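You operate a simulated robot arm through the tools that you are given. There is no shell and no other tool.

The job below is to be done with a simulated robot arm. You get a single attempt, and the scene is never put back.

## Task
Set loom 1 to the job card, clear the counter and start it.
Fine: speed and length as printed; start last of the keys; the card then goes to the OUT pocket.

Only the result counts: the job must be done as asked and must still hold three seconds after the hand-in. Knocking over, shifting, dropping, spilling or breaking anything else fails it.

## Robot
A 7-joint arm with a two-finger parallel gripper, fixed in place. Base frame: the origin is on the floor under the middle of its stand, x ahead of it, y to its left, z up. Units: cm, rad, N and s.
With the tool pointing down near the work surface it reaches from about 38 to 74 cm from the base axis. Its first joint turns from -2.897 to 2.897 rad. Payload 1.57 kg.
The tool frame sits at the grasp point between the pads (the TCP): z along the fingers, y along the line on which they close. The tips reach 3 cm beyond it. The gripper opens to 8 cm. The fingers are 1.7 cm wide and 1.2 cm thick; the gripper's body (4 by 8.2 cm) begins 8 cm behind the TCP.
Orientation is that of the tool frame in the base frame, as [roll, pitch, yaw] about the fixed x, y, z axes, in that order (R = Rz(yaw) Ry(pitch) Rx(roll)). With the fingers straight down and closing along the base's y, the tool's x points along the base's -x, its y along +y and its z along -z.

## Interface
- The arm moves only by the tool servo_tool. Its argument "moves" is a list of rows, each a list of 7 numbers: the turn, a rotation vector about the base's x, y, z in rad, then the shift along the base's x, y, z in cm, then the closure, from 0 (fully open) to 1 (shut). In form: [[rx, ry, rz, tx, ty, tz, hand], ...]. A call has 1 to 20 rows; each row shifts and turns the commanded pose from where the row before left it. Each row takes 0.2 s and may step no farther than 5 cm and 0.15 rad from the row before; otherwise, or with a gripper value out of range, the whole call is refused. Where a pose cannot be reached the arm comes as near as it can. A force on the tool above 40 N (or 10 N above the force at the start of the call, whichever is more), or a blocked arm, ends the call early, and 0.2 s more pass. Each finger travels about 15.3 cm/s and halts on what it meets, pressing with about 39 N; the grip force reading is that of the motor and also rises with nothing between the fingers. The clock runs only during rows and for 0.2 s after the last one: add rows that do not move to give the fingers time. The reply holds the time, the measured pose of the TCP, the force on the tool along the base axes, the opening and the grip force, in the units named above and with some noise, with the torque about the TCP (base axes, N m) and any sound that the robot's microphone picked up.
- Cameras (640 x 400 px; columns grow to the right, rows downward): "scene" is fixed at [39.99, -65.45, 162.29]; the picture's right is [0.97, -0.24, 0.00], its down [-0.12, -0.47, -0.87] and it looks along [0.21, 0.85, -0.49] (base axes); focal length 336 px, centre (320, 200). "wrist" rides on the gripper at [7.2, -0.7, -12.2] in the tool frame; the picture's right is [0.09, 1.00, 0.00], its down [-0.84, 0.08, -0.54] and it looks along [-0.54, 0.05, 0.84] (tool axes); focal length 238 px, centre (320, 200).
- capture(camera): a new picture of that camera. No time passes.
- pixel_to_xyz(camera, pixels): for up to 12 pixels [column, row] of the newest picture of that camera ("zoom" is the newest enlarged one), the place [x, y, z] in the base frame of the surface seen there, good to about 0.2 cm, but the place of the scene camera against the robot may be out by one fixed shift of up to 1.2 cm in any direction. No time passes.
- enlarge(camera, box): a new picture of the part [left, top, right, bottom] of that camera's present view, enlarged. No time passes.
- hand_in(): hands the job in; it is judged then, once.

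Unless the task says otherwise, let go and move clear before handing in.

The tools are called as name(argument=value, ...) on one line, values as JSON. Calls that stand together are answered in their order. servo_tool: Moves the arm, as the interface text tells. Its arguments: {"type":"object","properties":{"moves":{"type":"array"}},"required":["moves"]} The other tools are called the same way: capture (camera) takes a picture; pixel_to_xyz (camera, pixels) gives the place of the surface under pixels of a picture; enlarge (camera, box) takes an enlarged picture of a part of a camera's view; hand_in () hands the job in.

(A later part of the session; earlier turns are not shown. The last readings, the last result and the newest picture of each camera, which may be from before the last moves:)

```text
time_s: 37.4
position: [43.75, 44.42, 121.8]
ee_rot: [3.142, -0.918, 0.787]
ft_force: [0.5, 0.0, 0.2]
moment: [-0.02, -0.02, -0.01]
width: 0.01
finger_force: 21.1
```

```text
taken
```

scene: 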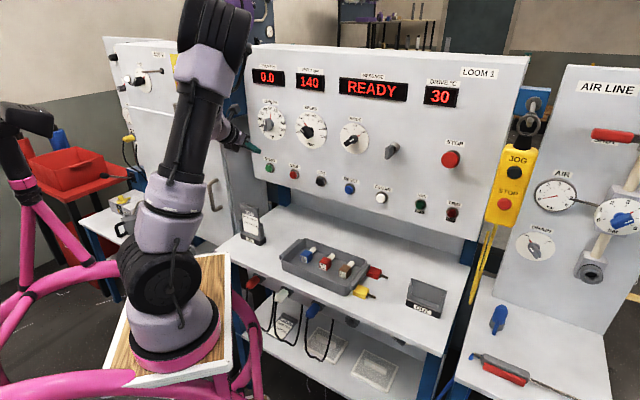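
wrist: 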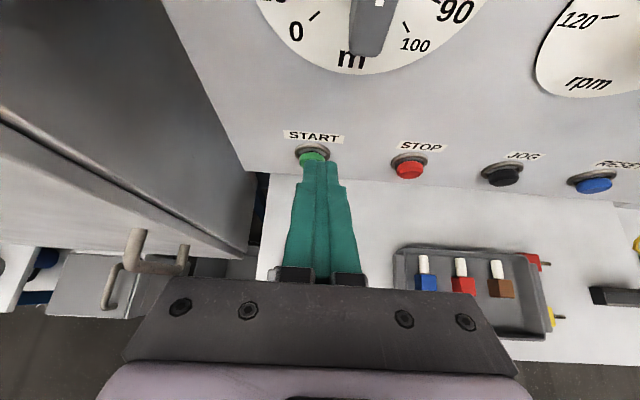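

The elbow is now fully up (215,40) and START is just ahead of the tips. I check whether the tag on the cabinet is readable now, and measure START in the wrist view.

enlarge(camera="wrist", box=[272, 120, 368, 180])

pixel_to_xyz(camera="zoom", pixels=[[265, 235], [265, 250], [200, 240], [240, 200], [340, 200], [300, 100], [180, 190], [385, 200]])

enlarge(camera="scene", box=[150, 40, 260, 110])

```text
6.67 times, centred on (320, 150) of wrist
```

zoom: 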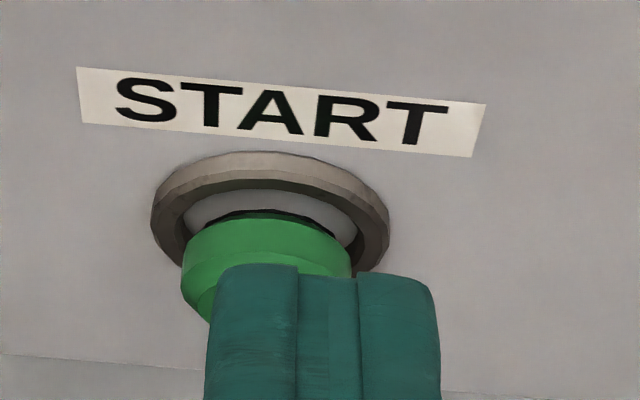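

```text
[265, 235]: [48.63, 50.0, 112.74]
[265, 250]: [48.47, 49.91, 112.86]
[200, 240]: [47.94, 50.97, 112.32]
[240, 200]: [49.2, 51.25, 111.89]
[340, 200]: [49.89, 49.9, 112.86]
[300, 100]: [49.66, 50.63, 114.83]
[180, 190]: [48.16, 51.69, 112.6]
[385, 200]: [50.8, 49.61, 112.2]
```

```text
5.71 times, centred on (205, 75) of scene
```

zoom: 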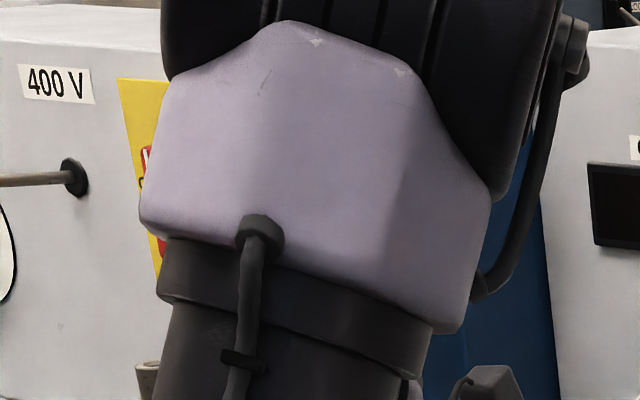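

START's centre is at u≈-0.85 by the wrist view, so I shift 0.33 cm left and lower the remaining 8.9 cm, staying 4 cm off its face, then check the elbow again.

servo_tool(moves=[[0, 0, 0, -0.12, 0.12, -3, 1], [0, 0, 0, -0.11, 0.11, -3, 1], [0, 0, 0, 0, 0, -2.9, 1], [0, 0, 0, 0, 0, 0, 1]])

capture(camera="scene")

capture(camera="wrist")

```text
time_s: 38.4
position: [43.6, 44.33, 112.65]
ee_rot: [3.14, -0.915, 0.788]
ft_force: [-0.5, 1.0, -0.4]
moment: [0.02, -0.02, -0.04]
width: 0.0
finger_force: 20.9
```

```text
taken
```

scene: 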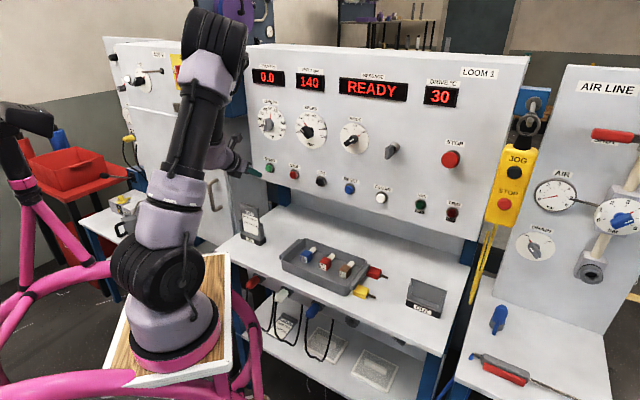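

```text
taken
```

wrist: 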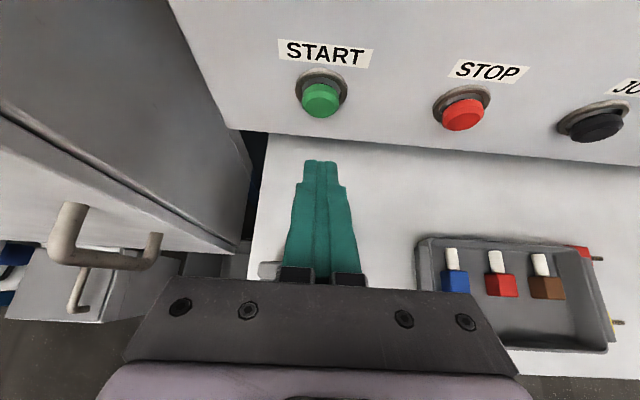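

All good: elbow up, START visible at (321,98). I zoom and measure its face precisely.

enlarge(camera="wrist", box=[272, 70, 368, 130])

pixel_to_xyz(camera="zoom", pixels=[[325, 190], [340, 230], [340, 250], [300, 240], [380, 240], [340, 215], [340, 270], [160, 100], [500, 100]])

```text
6.67 times, centred on (320, 100) of wrist
```

zoom: 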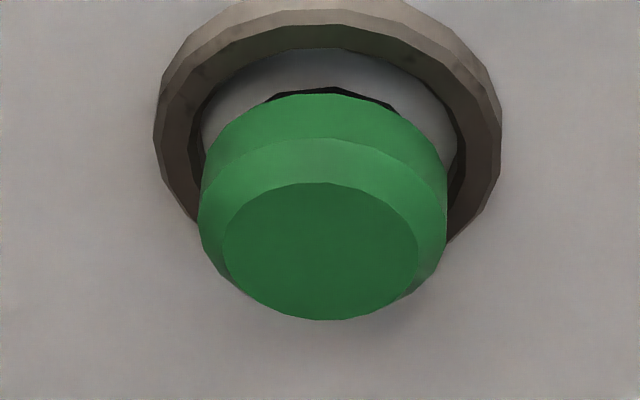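

```text
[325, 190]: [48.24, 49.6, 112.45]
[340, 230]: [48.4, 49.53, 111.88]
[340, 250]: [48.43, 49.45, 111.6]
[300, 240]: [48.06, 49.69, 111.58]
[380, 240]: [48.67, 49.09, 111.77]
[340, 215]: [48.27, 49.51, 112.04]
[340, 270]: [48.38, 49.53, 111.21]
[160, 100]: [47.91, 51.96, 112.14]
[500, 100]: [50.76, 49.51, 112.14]
```

Face centre (48.27,49.55,111.6). I correct 0.38 cm left and advance to about 0.7 cm before the face.

servo_tool(moves=[[0, 0, 0, -0.27, 0.27, 0.05, 1], [0, 0, 0, 0.8, 0.8, 0, 1], [0, 0, 0, 0.8, 0.8, 0, 1], [0, 0, 0, 0.8, 0.8, 0, 1], [0, 0, 0, 0, 0, 0, 1]])

capture(camera="wrist")

enlarge(camera="scene", box=[220, 140, 316, 200])

```text
time_s: 39.6
position: [45.6, 47.17, 112.83]
ee_rot: [3.139, -0.918, 0.787]
ft_force: [1.1, 0.1, 1.2]
moment: [0.02, -0.01, 0.03]
width: 0.02
finger_force: 21.6
```

```text
taken
```

wrist: 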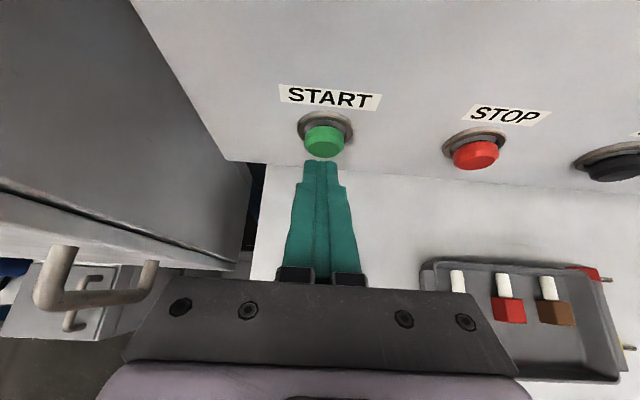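

```text
6.67 times, centred on (268, 170) of scene
```

zoom: 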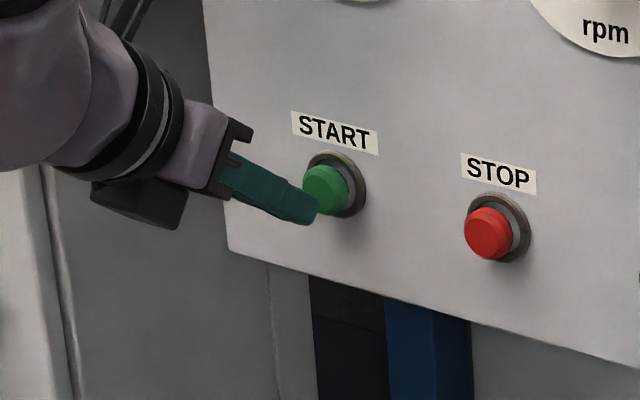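

The tips are right before START. I press forward in small steps with a small right correction.

servo_tool(moves=[[0, 0, 0, 0.24, 0.04, 0, 1], [0, 0, 0, 0.15, 0.15, 0, 1], [0, 0, 0, 0.15, 0.15, 0, 1], [0, 0, 0, 0.15, 0.15, 0, 1], [0, 0, 0, 0.12, 0.12, 0, 1]])

enlarge(camera="scene", box=[220, 140, 316, 200])

enlarge(camera="scene", box=[240, 60, 480, 210])

```text
time_s: 40.8
position: [46.31, 47.81, 112.81]
ee_rot: [3.141, -0.916, 0.787]
ft_force: [-1.5, -1.9, -1.2]
moment: [-0.05, 0.03, 0.01]
width: 0.0
finger_force: 22.0
```

```text
6.67 times, centred on (268, 170) of scene
```

zoom: 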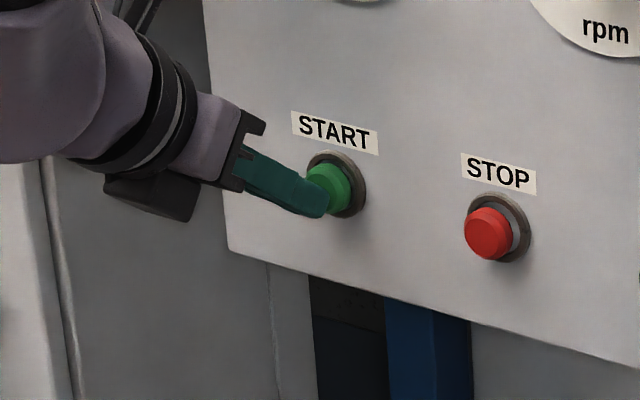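

```text
2.67 times, centred on (360, 135) of scene
```

zoom: 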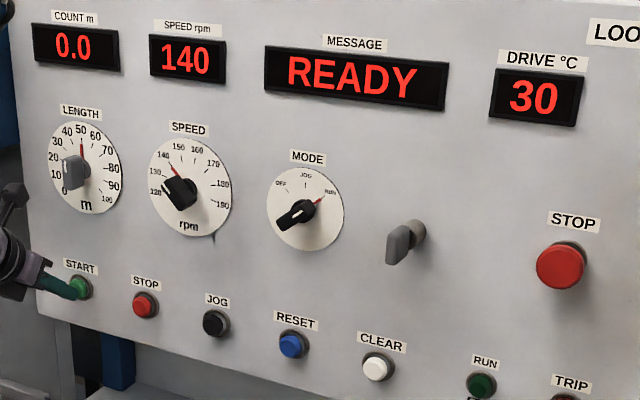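

Contact has just begun (about 2.5 N), READY still shown. I push a little further.

servo_tool(moves=[[0, 0, 0, 0.14, 0.14, 0, 1], [0, 0, 0, 0.14, 0.14, 0, 1], [0, 0, 0, 0.1, 0.1, 0, 1]])

enlarge(camera="scene", box=[240, 60, 480, 210])

```text
time_s: 41.6
position: [46.49, 48.16, 112.81]
ee_rot: [-3.14, -0.917, 0.787]
ft_force: [-8.2, -13.1, 3.2]
moment: [-0.06, 0.08, -0.07]
width: 0.02
finger_force: 21.3
heard: click
```

```text
2.67 times, centred on (360, 135) of scene
```

zoom: 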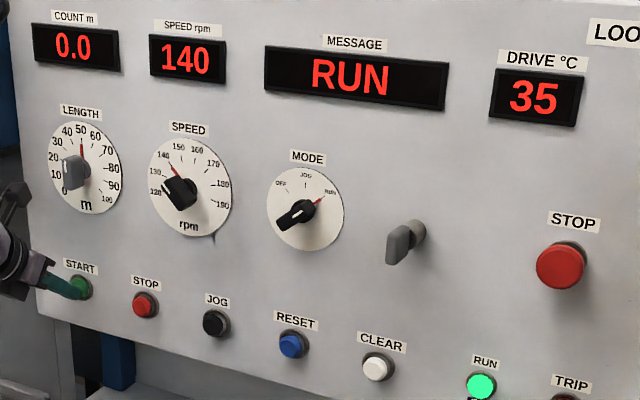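

A click, message RUN, RUN lamp lit; drive temperature shows 35 °C. I release START by backing straight off, and keep watching the displays.

servo_tool(moves=[[0, 0, 0, -0.8, -0.8, 0, 1], [0, 0, 0, -1.2, -1.2, 0, 1], [0, 0, 0, -1.2, -1.2, 0.5, 1], [0, 0, 0, 0, 0, 0, 1]])

capture(camera="scene")

capture(camera="wrist")

enlarge(camera="scene", box=[220, 190, 300, 250])

```text
time_s: 42.6
position: [43.52, 44.84, 113.42]
ee_rot: [3.14, -0.916, 0.785]
ft_force: [0.1, 0.1, 0.6]
moment: [-0.01, -0.04, 0.0]
width: 0.0
finger_force: 21.6
```

```text
taken
```

scene: 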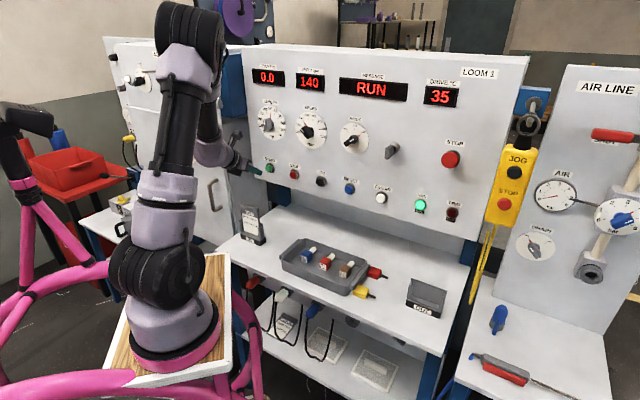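

```text
taken
```

wrist: 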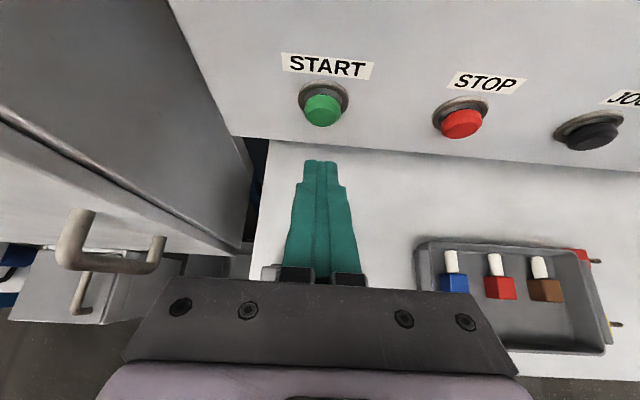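

```text
6.67 times, centred on (260, 220) of scene
```

zoom: 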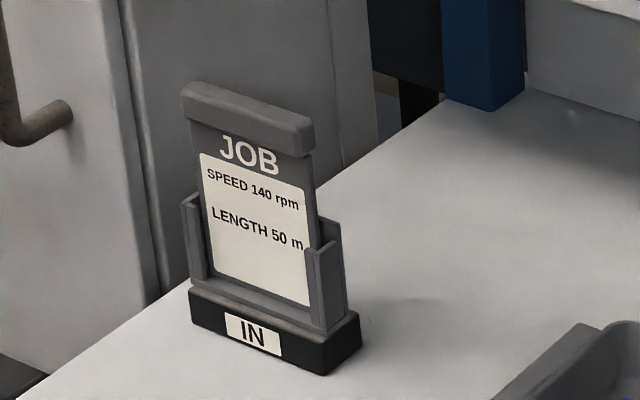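

The machine runs (RUN lamp green, 140 rpm). Now the card: I measure its grip bar (185-315, 80-155 in the zoom), the pocket, and the OUT pocket.

pixel_to_xyz(camera="zoom", pixels=[[190, 90], [305, 128], [250, 105], [250, 120], [190, 110], [300, 148], [250, 250], [200, 285], [325, 325], [195, 310], [325, 370], [355, 330]])

enlarge(camera="scene", box=[385, 265, 465, 325])

pixel_to_xyz(camera="zoom", pixels=[[250, 100], [190, 100], [420, 170], [160, 160], [370, 250], [250, 180], [280, 200], [180, 120], [200, 160], [340, 290], [150, 235], [380, 170]])

```text
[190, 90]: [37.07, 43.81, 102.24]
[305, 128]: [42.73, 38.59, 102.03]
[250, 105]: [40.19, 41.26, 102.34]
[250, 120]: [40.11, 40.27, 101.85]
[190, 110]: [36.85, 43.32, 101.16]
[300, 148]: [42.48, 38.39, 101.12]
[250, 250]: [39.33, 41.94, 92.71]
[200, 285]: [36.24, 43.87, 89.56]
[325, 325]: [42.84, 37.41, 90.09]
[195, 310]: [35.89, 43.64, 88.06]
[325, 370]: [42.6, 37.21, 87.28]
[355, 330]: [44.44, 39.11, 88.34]
```

```text
6.67 times, centred on (425, 295) of scene
```

zoom: 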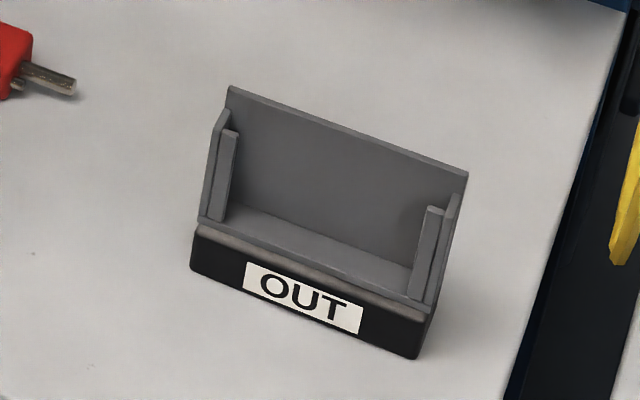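

```text
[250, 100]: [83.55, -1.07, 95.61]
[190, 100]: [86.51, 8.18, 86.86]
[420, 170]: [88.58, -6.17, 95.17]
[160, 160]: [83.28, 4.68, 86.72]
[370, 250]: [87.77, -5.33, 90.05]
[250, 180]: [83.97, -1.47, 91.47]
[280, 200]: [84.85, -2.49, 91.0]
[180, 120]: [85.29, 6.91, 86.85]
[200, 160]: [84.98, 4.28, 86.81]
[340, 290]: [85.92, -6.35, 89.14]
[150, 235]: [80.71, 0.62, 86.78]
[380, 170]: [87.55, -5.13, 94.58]
```

The card's grip bar runs along the panel direction at about (40,41.5), top z≈101.6; OUT is near (86,-4). Before turning the hand over the card, I check the left cabinet's door, handle and edge positions.

pixel_to_xyz(camera="scene", pixels=[[213, 183], [216, 208], [222, 195], [228, 215], [232, 200], [240, 190], [226, 235], [205, 190], [200, 230], [237, 150]])

pixel_to_xyz(camera="wrist", pixels=[[70, 220], [160, 245], [75, 260], [200, 150], [240, 180], [235, 240], [150, 220], [50, 180], [100, 100], [265, 270], [180, 60]])

```text
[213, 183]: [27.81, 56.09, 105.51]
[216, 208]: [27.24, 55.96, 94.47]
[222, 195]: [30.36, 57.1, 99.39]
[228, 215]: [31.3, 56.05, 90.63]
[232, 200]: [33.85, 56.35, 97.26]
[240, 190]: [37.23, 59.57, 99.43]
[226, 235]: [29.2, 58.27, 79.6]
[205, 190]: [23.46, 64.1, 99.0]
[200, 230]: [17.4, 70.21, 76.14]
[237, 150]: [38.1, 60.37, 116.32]
```

```text
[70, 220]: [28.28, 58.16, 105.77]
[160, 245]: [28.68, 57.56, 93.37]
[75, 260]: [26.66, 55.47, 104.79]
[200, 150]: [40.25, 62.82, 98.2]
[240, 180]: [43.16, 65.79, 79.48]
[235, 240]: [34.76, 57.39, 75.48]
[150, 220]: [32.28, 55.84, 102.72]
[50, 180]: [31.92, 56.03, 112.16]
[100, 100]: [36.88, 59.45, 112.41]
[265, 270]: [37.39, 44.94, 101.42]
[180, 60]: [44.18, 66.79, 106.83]
```

The cabinet corner is at (33.5,56), at least 7 cm from where my camera will be when it points left over the card. I back off, rise 6 cm and roll the hand −90° so the fingers will close across the card bar.

servo_tool(moves=[[0, 0, 0, -1.5, -1.5, 1.5, 1], [0, 0, 0, -1.5, -1.5, 1.5, 1], [-0.0735, -0.0735, 0.0798, -1.5, -1.5, 1.5, 1], [-0.0735, -0.0735, 0.0798, -1.5, -1.5, 1.5, 1], [-0.0735, -0.0735, 0.0798, 0, 0, 0, 1], [-0.0735, -0.0735, 0.0798, 0, 0, 0, 1], [-0.0735, -0.0735, 0.0798, 0, 0, 0, 1], [-0.0735, -0.0735, 0.0798, 0, 0, 0, 1], [0, 0, 0, 0, 0, 0, 1]])

capture(camera="scene")

```text
time_s: 44.6
position: [37.47, 39.02, 119.39]
ee_rot: [2.395, -0.593, 1.811]
ft_force: [-0.5, -0.3, 0.2]
moment: [-0.02, -0.01, 0.04]
width: 0.0
finger_force: 21.3
```

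```text
taken
```

scene: 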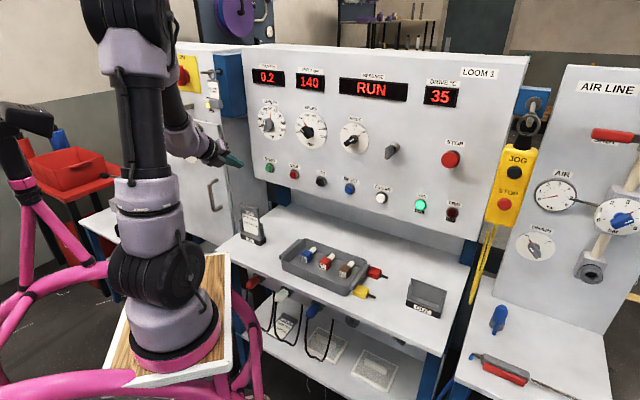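

Loom is running (count 0.2, 35 °C steady). I finish the roll and, in the same stage, look at the tag on the peg that is now visible near (212,80).

enlarge(camera="scene", box=[190, 60, 238, 114])

servo_tool(moves=[[-0.0735, -0.0735, 0.0798, 0, 0, 0, 1], [-0.0735, -0.0735, 0.0798, 0, 0, 0, 1], [-0.0735, -0.0735, 0.0798, 0, 0, 0, 0.8], [-0.0735, -0.0735, 0.0798, 0, 0, 0, 0.5], [-0.0735, -0.0735, 0.0798, 0, 0, 0, 0.2], [-0.0735, -0.0735, 0.0798, 0, 0, 0, 0], [-0.0926, 0.0926, 0, 0.2, 0.2, 0, 0], [-0.0926, 0.0926, 0, 0.2, 0.2, 0, 0], [-0.0926, 0.0926, 0, 0.2, 0.2, 0, 0], [0, 0, 0, 0, 0, 0, 0]])

capture(camera="scene")

```text
7.41 times, centred on (214, 87) of scene
```

zoom: 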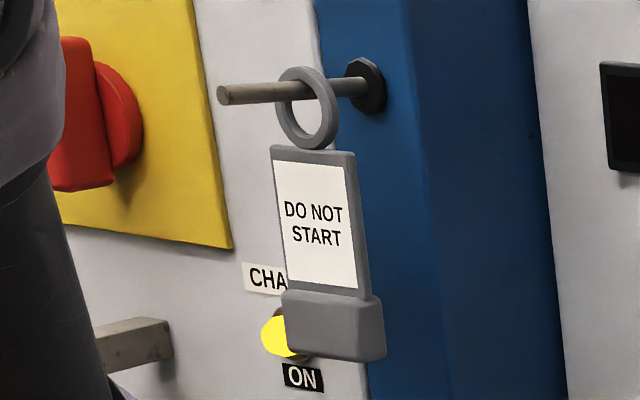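

```text
time_s: 46.8
position: [37.99, 39.73, 119.35]
ee_rot: [2.618, 0.001, 2.358]
ft_force: [0.3, 0.5, 0.0]
moment: [-0.01, -0.03, -0.02]
width: 7.98
finger_force: 0.0
```

```text
taken
```

scene: 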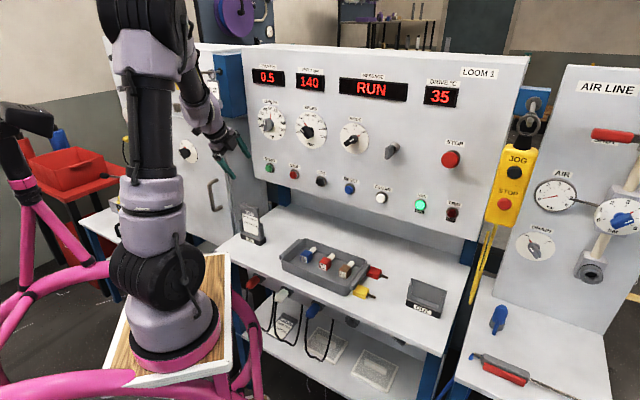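

The tag names no machine and simply hangs stored on its peg. The tool now has 30° of tilt left; I finish it to vertical and centre roughly above the card.

servo_tool(moves=[[-0.0926, 0.0926, 0, 0.5, 0.5, 0, 0], [-0.0926, 0.0926, 0, 0.5, 0.5, 0, 0], [-0.0926, 0.0926, 0, 0.5, 0.5, 0, 0], [-0.0926, 0.0926, 0, 0.5, 0.5, 0, 0], [0, 0, 0, 0, 0, 0, 0]])

capture(camera="scene")

capture(camera="wrist")

```text
time_s: 48.0
position: [40.12, 41.54, 119.32]
ee_rot: [-3.139, -0.003, 2.36]
ft_force: [0.2, 0.0, -0.1]
moment: [-0.01, -0.05, -0.02]
width: 8.0
finger_force: 0.1
```

```text
taken
```

scene: 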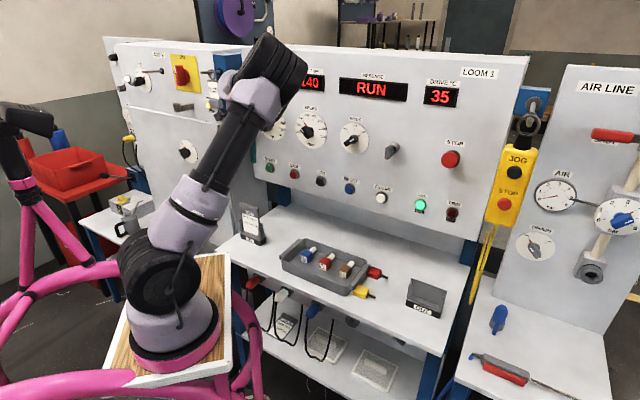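

```text
taken
```

wrist: 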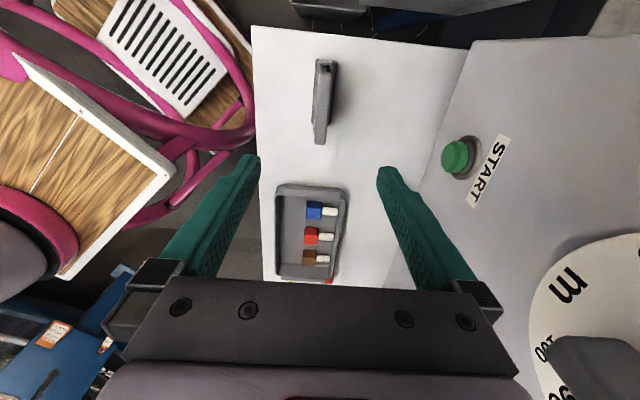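

The tool is vertical above the card; in the wrist view the card bar is at (323,100). I zoom to measure it.

enlarge(camera="wrist", box=[256, 50, 384, 150])

pixel_to_xyz(camera="wrist", pixels=[[325, 63], [322, 80], [322, 100], [321, 120], [319, 140], [317, 100], [327, 100], [333, 100], [316, 138], [326, 138], [331, 65], [318, 64]])

```text
4.00 times, centred on (320, 100) of wrist
```

zoom: 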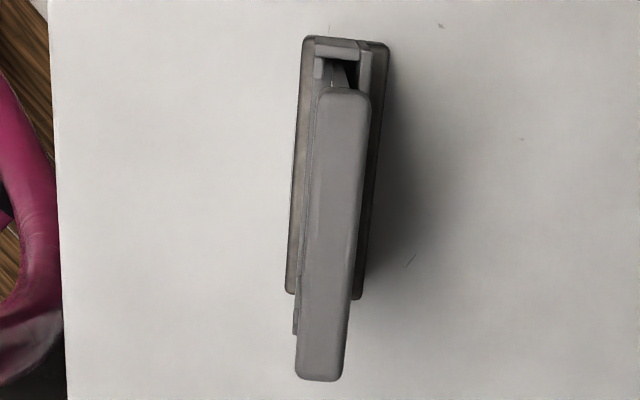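

```text
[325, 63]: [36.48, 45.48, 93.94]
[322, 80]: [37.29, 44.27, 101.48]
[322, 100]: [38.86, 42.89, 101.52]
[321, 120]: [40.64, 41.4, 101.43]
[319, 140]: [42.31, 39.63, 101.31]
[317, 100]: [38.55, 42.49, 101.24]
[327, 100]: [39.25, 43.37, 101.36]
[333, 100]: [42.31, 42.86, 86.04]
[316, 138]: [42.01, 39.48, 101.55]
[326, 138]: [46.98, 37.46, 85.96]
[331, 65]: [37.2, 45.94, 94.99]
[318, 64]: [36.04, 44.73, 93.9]
```

pixel_to_xyz(camera="zoom", pixels=[[343, 98], [320, 372], [333, 235], [314, 235], [354, 235], [325, 110], [363, 110], [303, 360], [340, 365], [340, 300], [305, 280]])

enlarge(camera="wrist", box=[296, 60, 344, 90])

```text
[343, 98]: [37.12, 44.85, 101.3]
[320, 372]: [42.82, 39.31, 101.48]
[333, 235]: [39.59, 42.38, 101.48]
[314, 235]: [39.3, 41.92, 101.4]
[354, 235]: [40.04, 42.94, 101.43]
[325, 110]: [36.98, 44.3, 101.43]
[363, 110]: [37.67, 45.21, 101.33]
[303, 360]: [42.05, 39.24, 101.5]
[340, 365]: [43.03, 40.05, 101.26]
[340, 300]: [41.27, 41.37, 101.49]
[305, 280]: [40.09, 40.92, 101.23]
```

```text
13.33 times, centred on (320, 75) of wrist
```

zoom: 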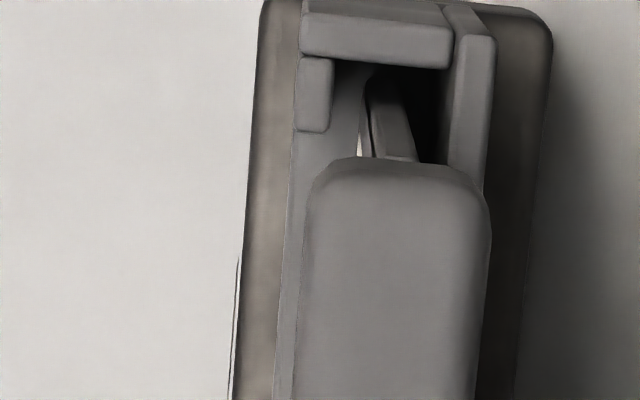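

The bar's centre is (39.97,42.08), top z=101.45, thickness 1.3 cm. I centre on it and lower in two stages, first to z≈107.

servo_tool(moves=[[0, 0, 0, -0.15, 0.54, 0, 0], [0, 0, 0, 0, 0, -3, 0], [0, 0, 0, 0, 0, -3, 0], [0, 0, 0, 0, 0, -3, 0], [0, 0, 0, 0, 0, -3, 0], [0, 0, 0, 0, 0, 0, 0]])

capture(camera="scene")

capture(camera="wrist")

```text
time_s: 49.4
position: [39.76, 42.0, 107.25]
ee_rot: [3.141, 0.0, 2.357]
ft_force: [-0.1, 0.0, 0.5]
moment: [-0.03, 0.01, 0.0]
width: 7.98
finger_force: 0.0
```

```text
taken
```

scene: 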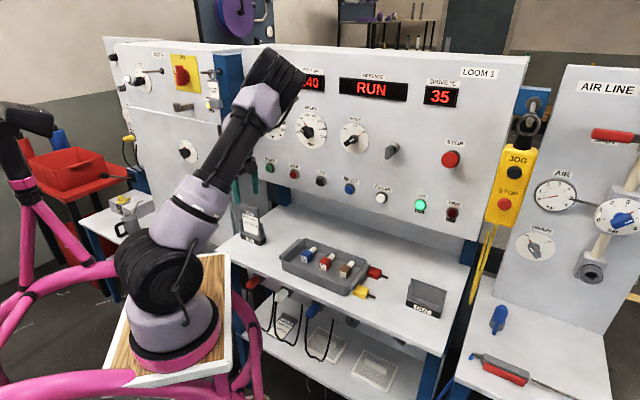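

```text
taken
```

wrist: 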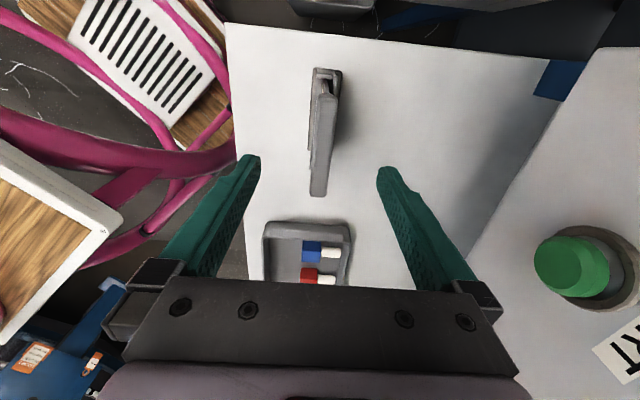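

The bar lies midway between the fingers. I re-measure it from here.

enlarge(camera="wrist", box=[248, 70, 408, 200])

pixel_to_xyz(camera="wrist", pixels=[[327, 84], [318, 194], [323, 135], [318, 135], [330, 135], [316, 160], [326, 160], [321, 160], [312, 194], [325, 194]])

```text
3.08 times, centred on (328, 135) of wrist
```

zoom: 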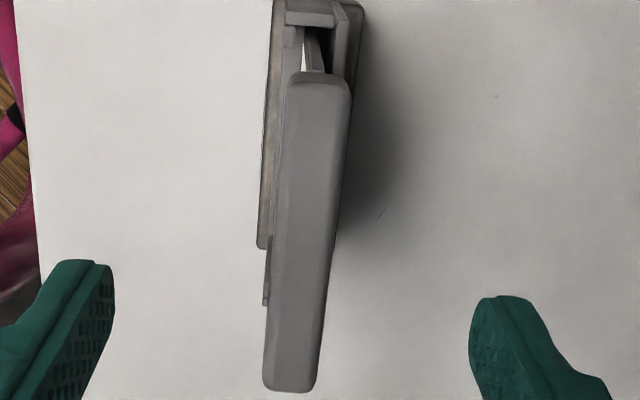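

```text
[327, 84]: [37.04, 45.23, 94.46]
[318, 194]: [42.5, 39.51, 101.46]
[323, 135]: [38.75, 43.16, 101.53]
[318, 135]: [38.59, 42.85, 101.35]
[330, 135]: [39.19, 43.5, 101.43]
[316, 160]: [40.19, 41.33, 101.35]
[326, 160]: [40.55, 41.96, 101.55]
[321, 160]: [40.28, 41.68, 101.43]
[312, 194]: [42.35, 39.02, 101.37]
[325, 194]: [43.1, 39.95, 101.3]
```

Centre line sum 82.0 against my 81.8: fine. I lower the last 6.6 cm with a 0.15 cm correction, then check before closing.

servo_tool(moves=[[0, 0, 0, 0.15, 0.1, -2.2, 0], [0, 0, 0, 0, 0, -2.2, 0], [0, 0, 0, 0, 0, -2.2, 0], [0, 0, 0, 0, 0, 0, 0]])

capture(camera="wrist")

enlarge(camera="scene", box=[200, 170, 296, 250])

```text
time_s: 50.4
position: [39.99, 42.12, 100.62]
ee_rot: [-3.142, 0.0, 2.357]
ft_force: [0.3, 0.4, 0.9]
moment: [-0.02, -0.01, -0.01]
width: 8.0
finger_force: 0.1
```

```text
taken
```

wrist: 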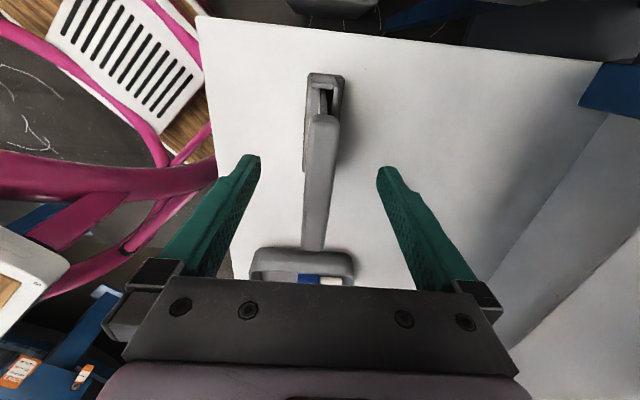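

```text
5.00 times, centred on (248, 210) of scene
```

zoom: 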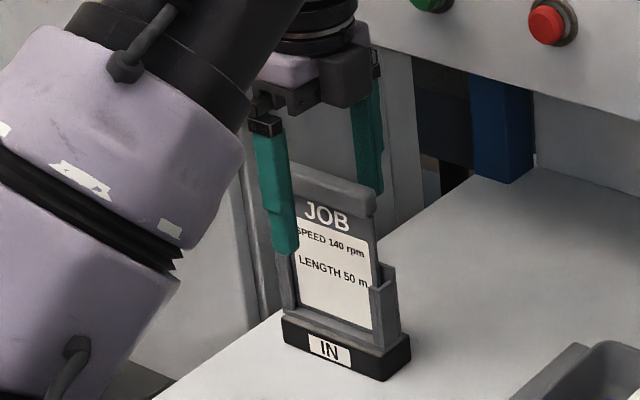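

The fingers stand in front of and behind the card at its middle. I close gently on the bar.

servo_tool(moves=[[0, 0, 0, 0, 0, 0, 0.4], [0, 0, 0, 0, 0, 0, 0.7], [0, 0, 0, 0, 0, 0, 0.8], [0, 0, 0, 0, 0, 0, 0.95], [0, 0, 0, 0, 0, 0, 0.95]])

capture(camera="wrist")

enlarge(camera="scene", box=[200, 170, 296, 250])

```text
time_s: 51.6
position: [39.97, 42.11, 100.52]
ee_rot: [-3.14, -0.001, 2.357]
ft_force: [0.4, -0.2, 0.0]
moment: [0.02, -0.01, -0.01]
width: 1.51
finger_force: 31.1
```

```text
taken
```

wrist: 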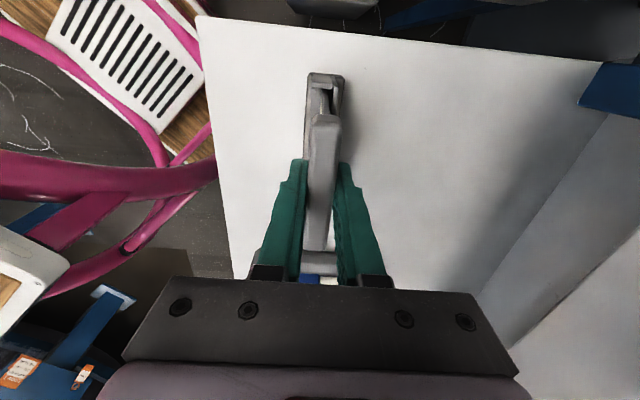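

```text
5.00 times, centred on (248, 210) of scene
```

zoom: 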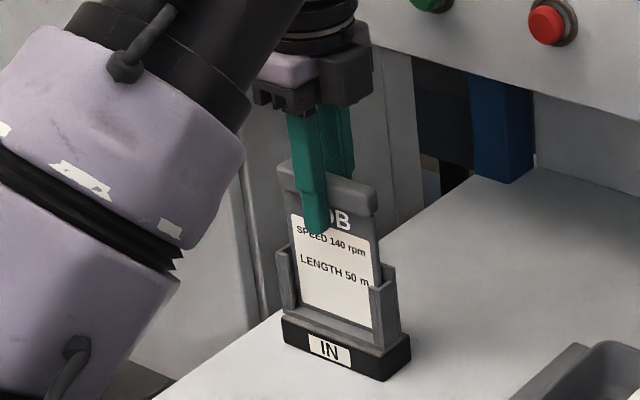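

Gripped (1.51 cm, 31 N), no side force. I lift straight up slowly and watch the force.

servo_tool(moves=[[0, 0, 0, 0, 0, 0.6, 0.95], [0, 0, 0, 0, 0, 0.8, 0.95], [0, 0, 0, 0, 0, 1, 0.95], [0, 0, 0, 0, 0, 1, 0.95], [0, 0, 0, 0, 0, 1.2, 0.95]])

enlarge(camera="scene", box=[200, 170, 296, 250])

```text
time_s: 52.8
position: [40.05, 42.17, 105.51]
ee_rot: [-3.139, 0.0, 2.359]
ft_force: [0.6, 0.6, -0.8]
moment: [-0.04, 0.0, 0.01]
width: 1.49
finger_force: 31.0
```

```text
5.00 times, centred on (248, 210) of scene
```

zoom: 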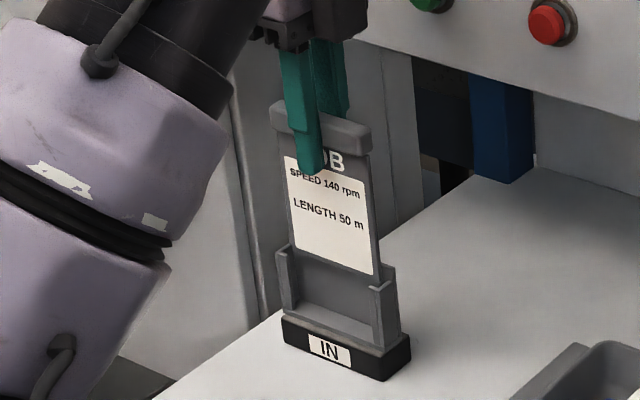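

The card comes up freely. I lift it well clear of the pocket.

servo_tool(moves=[[0, 0, 0, 0, 0, 1.5, 0.95], [0, 0, 0, 0, 0, 2, 0.95], [0, 0, 0, 0, 0, 2.5, 0.95], [0, 0, 0, 0, 0, 2, 0.95], [0, 0, 0, 0, 0, 0, 0.95]])

capture(camera="scene")

capture(camera="wrist")

enlarge(camera="scene", box=[200, 140, 328, 240])

```text
time_s: 54.0
position: [40.03, 42.17, 113.38]
ee_rot: [-3.14, -0.002, 2.358]
ft_force: [0.6, -0.6, -0.9]
moment: [-0.02, 0.0, 0.02]
width: 1.52
finger_force: 30.7
```

```text
taken
```

scene: 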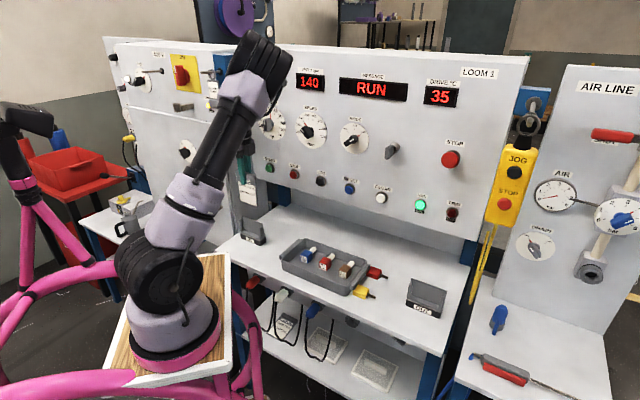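

```text
taken
```

wrist: 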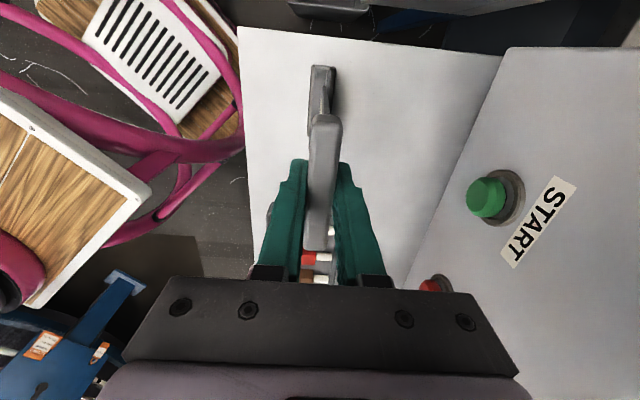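

```text
4.00 times, centred on (264, 190) of scene
```

zoom: 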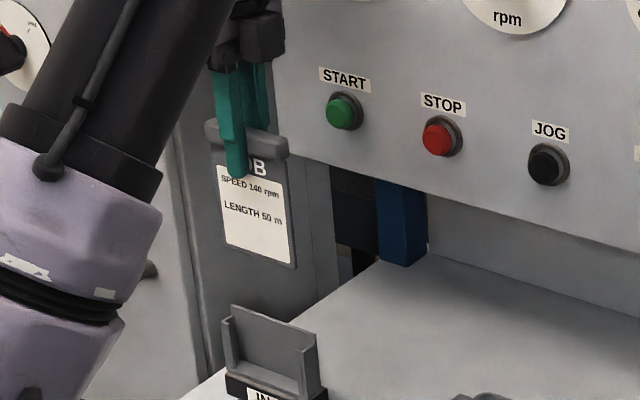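

The card hangs clear (its lower edge about z 101.6) and the IN pocket is empty. I now measure the same features on the empty IN pocket and on OUT to get the exact offset between them.

enlarge(camera="scene", box=[222, 205, 286, 255])

enlarge(camera="scene", box=[394, 270, 458, 320])

```text
8.00 times, centred on (254, 230) of scene
```

zoom: 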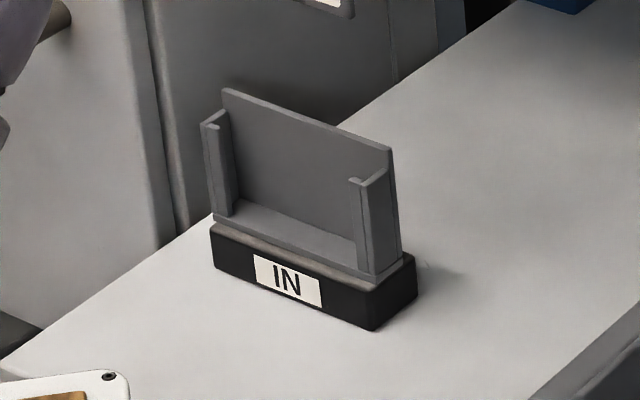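

```text
8.00 times, centred on (426, 295) of scene
```

zoom: 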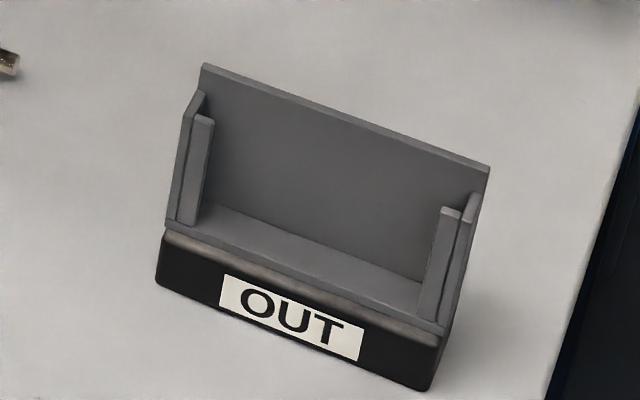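

pixel_to_xyz(camera="zoom", pixels=[[209, 72], [482, 171], [240, 150], [420, 230], [330, 180], [290, 316], [165, 260], [435, 360], [204, 120], [450, 214], [300, 255], [330, 250]])

enlarge(camera="scene", box=[222, 205, 286, 255])

pixel_to_xyz(camera="zoom", pixels=[[227, 93], [387, 152], [260, 150], [340, 200], [300, 170], [288, 279], [217, 240], [370, 300], [216, 130], [358, 184], [290, 232], [310, 230]])

```text
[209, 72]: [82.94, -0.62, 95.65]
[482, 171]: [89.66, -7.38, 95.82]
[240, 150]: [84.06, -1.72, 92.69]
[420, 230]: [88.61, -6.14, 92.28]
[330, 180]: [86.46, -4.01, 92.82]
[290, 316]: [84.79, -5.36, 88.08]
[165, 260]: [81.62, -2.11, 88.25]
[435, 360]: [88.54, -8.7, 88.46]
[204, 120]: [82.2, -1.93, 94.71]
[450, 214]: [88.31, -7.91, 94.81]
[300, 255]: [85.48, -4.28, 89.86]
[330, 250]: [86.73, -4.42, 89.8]
```

```text
8.00 times, centred on (254, 230) of scene
```

zoom: 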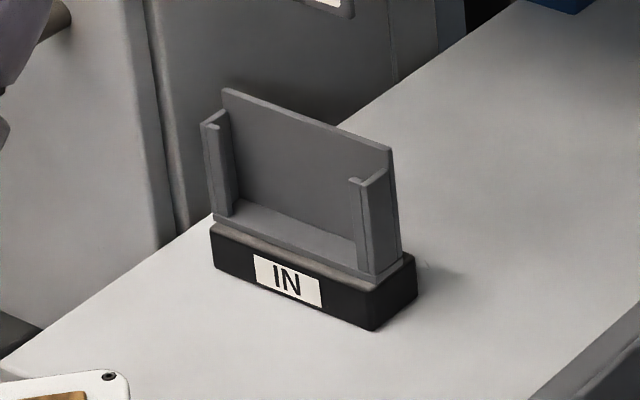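

```text
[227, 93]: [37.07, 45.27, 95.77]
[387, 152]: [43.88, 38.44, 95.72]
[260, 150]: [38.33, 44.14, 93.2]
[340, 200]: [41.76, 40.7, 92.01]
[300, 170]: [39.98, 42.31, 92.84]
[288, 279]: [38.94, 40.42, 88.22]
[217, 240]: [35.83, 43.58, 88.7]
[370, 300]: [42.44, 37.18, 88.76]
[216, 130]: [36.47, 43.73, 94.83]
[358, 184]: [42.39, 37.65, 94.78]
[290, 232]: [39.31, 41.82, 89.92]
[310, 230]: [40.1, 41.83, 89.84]
```

Both pockets have the same shape and heading; OUT is offset by (45.85,-45.78) from IN. So the release pose is (85.8,-3.7,100.5). I check the hanging pendant and cable near OUT, then carry the card half way.

pixel_to_xyz(camera="scene", pixels=[[512, 185], [495, 200], [482, 270], [490, 235], [528, 120], [470, 250], [455, 290], [398, 155]])

servo_tool(moves=[[0, 0, 0, 1.5, -1.5, 1.0, 0.95], [0, 0, 0, 2.29, -2.29, 1.0, 0.95], [0, 0, 0, 2.29, -2.29, 0.5, 0.95], [0, 0, 0, 2.29, -2.29, 0, 0.95], [0, 0, 0, 2.29, -2.29, 0, 0.95], [0, 0, 0, 2.29, -2.29, 0, 0.95], [0, 0, 0, 0, 0, 0, 0.95]])

capture(camera="scene")

```text
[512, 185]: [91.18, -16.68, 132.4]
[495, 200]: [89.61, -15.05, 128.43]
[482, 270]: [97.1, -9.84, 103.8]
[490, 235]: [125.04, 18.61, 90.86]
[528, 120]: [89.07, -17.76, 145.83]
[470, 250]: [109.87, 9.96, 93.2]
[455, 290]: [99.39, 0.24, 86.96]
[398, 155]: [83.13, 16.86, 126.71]
```

```text
time_s: 55.6
position: [53.3, 29.05, 115.75]
ee_rot: [-3.14, 0.001, 2.358]
ft_force: [-0.2, 0.6, 0.1]
moment: [0.03, 0.02, -0.02]
width: 1.52
finger_force: 31.1
```

```text
taken
```

scene: 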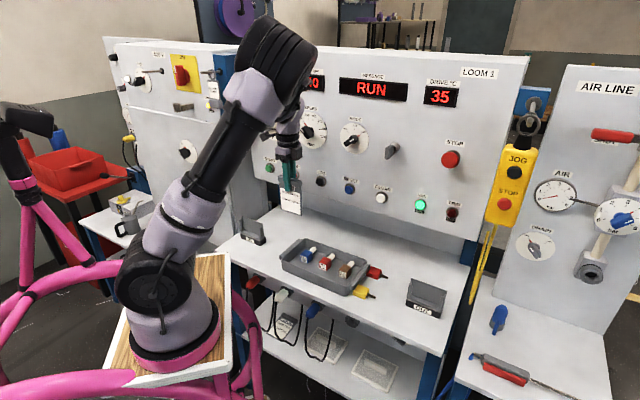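

The pendant's nearest edge is about 12 cm from OUT's axis toward the right, with the cable 13 cm away; the camera will be on the far (left) side, so it clears. The card is held firmly; I carry on half of the remaining way.

servo_tool(moves=[[0, 0, 0, 2.3, -2.3, 0, 0.95], [0, 0, 0, 2.3, -2.3, 0, 0.95], [0, 0, 0, 2.3, -2.3, 0, 0.95], [0, 0, 0, 2.3, -2.3, 0, 0.95], [0, 0, 0, 2.3, -2.3, 0, 0.95], [0, 0, 0, 2.3, -2.3, 0, 0.95], [0, 0, 0, 2.3, -2.3, 0, 0.95], [0, 0, 0, 0, 0, 0, 0.95]])

capture(camera="scene")

capture(camera="wrist")

```text
time_s: 57.4
position: [69.35, 13.18, 115.73]
ee_rot: [-3.14, 0.0, 2.359]
ft_force: [0.1, 0.0, -0.3]
moment: [0.0, -0.04, 0.03]
width: 1.52
finger_force: 31.0
```

```text
taken
```

scene: 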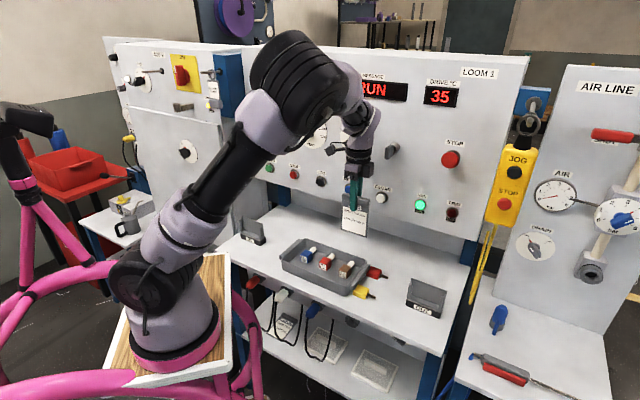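

```text
taken
```

wrist: 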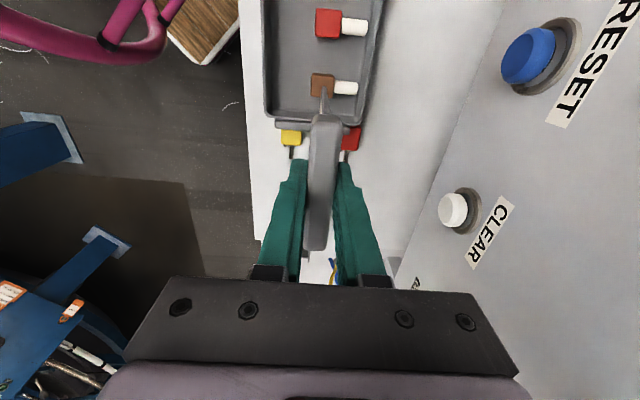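

All on track (width 1.52, no forces). I move on to about 2.5 cm short of OUT's position and look again.

servo_tool(moves=[[0, 0, 0, 2.45, -2.5, 0, 0.95], [0, 0, 0, 2.45, -2.5, 0, 0.95], [0, 0, 0, 2.45, -2.5, 0, 0.95], [0, 0, 0, 2.45, -2.5, 0, 0.95], [0, 0, 0, 2.45, -2.5, 0, 0.95], [0, 0, 0, 2.45, -2.5, 0, 0.95], [0, 0, 0, 0, 0, 0, 0.95]])

capture(camera="scene")

capture(camera="wrist")

enlarge(camera="scene", box=[360, 180, 520, 320])

```text
time_s: 59.0
position: [83.95, -2.21, 115.83]
ee_rot: [-3.14, 0.0, 2.358]
ft_force: [-1.1, 0.3, -0.4]
moment: [0.02, -0.03, -0.01]
width: 1.5
finger_force: 30.7
```

```text
taken
```

scene: 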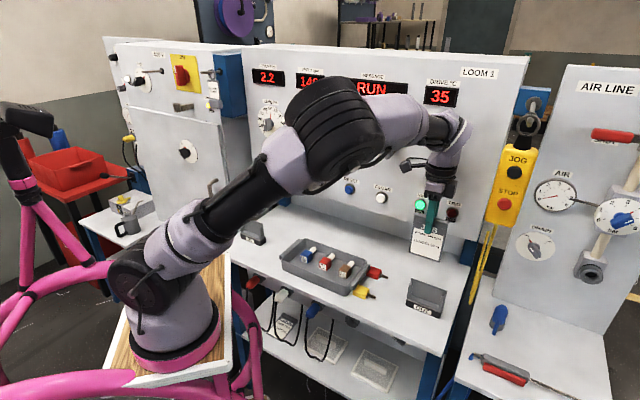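

```text
taken
```

wrist: 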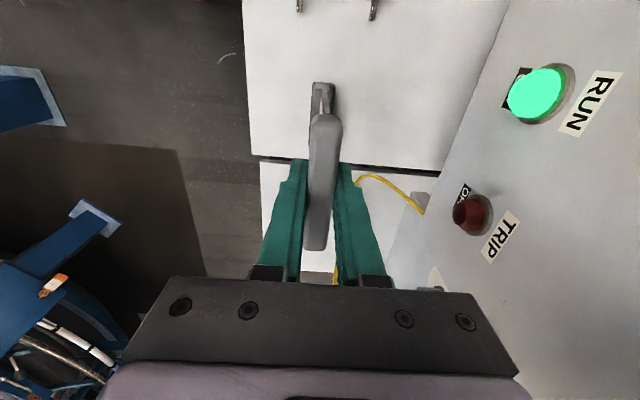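

```text
2.86 times, centred on (440, 250) of scene
```

zoom: 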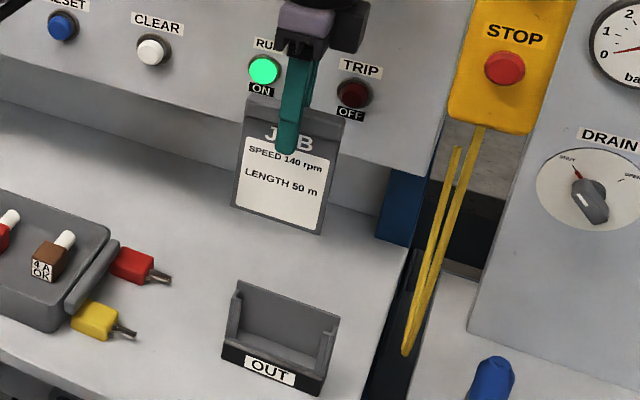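

The card is held upright, about 2.4 cm short of OUT. I shift over OUT (target 85.86,-3.64) in two gentle rows, then take a still reading.

servo_tool(moves=[[0, 0, 0, 0.95, -0.72, 0, 0.95], [0, 0, 0, 0.95, -0.72, 0, 0.95], [0, 0, 0, 0, 0, -2, 0.95], [0, 0, 0, 0, 0, 0, 0.95], [0, 0, 0, 0, 0, 0, 0.95]])

servo_tool(moves=[[0, 0, 0, 0, 0, -2, 0.95], [0, 0, 0, 0, 0, 0, 0.95]])

servo_tool(moves=[[0, 0, 0, 0, 0, -2, 0.95], [0, 0, 0, 0, 0, 0, 0.95]])

enlarge(camera="scene", box=[378, 220, 474, 320])

capture(camera="scene")

```text
time_s: 60.2
position: [85.97, -3.44, 113.67]
ee_rot: [-3.14, 0.0, 2.359]
ft_force: [-0.1, 0.1, -0.8]
moment: [-0.03, 0.02, 0.03]
width: 1.52
finger_force: 30.8
```

```text
time_s: 60.8
position: [85.98, -3.37, 111.81]
ee_rot: [3.141, -0.002, 2.357]
ft_force: [-0.2, 1.1, -1.1]
moment: [0.03, 0.0, -0.06]
width: 1.51
finger_force: 31.1
```

```text
time_s: 61.4
position: [86.11, -3.29, 109.81]
ee_rot: [-3.139, 0.0, 2.36]
ft_force: [-0.4, -0.4, 0.3]
moment: [-0.02, -0.01, 0.0]
width: 1.54
finger_force: 31.0
```

```text
4.00 times, centred on (426, 270) of scene
```

zoom: 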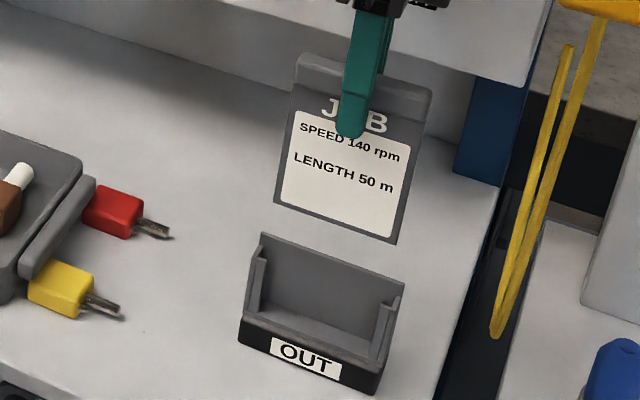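

```text
taken
```

scene: 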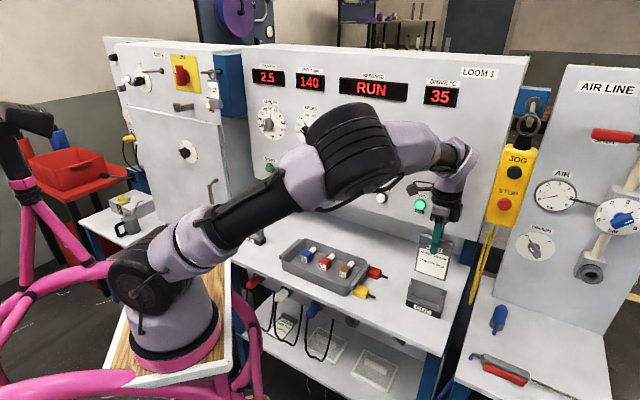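

The readings average (86.02,-3.37), 0.3 cm too far toward the panel. I check this against the scene view by measuring the card's lower edge and the pocket in the same zoom.

pixel_to_xyz(camera="zoom", pixels=[[284, 200], [390, 232], [340, 215], [330, 190], [280, 190], [395, 225], [270, 240], [395, 285], [330, 280], [300, 130], [425, 110], [360, 170]])

capture(camera="wrist")

```text
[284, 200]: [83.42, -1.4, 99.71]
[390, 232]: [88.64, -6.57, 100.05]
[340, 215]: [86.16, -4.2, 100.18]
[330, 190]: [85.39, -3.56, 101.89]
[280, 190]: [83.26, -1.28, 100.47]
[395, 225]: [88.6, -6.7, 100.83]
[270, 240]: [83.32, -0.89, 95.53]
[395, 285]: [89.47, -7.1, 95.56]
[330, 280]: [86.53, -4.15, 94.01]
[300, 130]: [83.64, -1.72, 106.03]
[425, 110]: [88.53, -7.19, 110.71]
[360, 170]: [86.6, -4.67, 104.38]
```

```text
taken
```

wrist: 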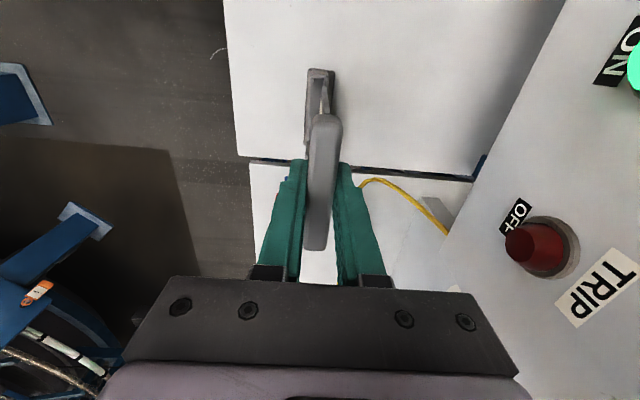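

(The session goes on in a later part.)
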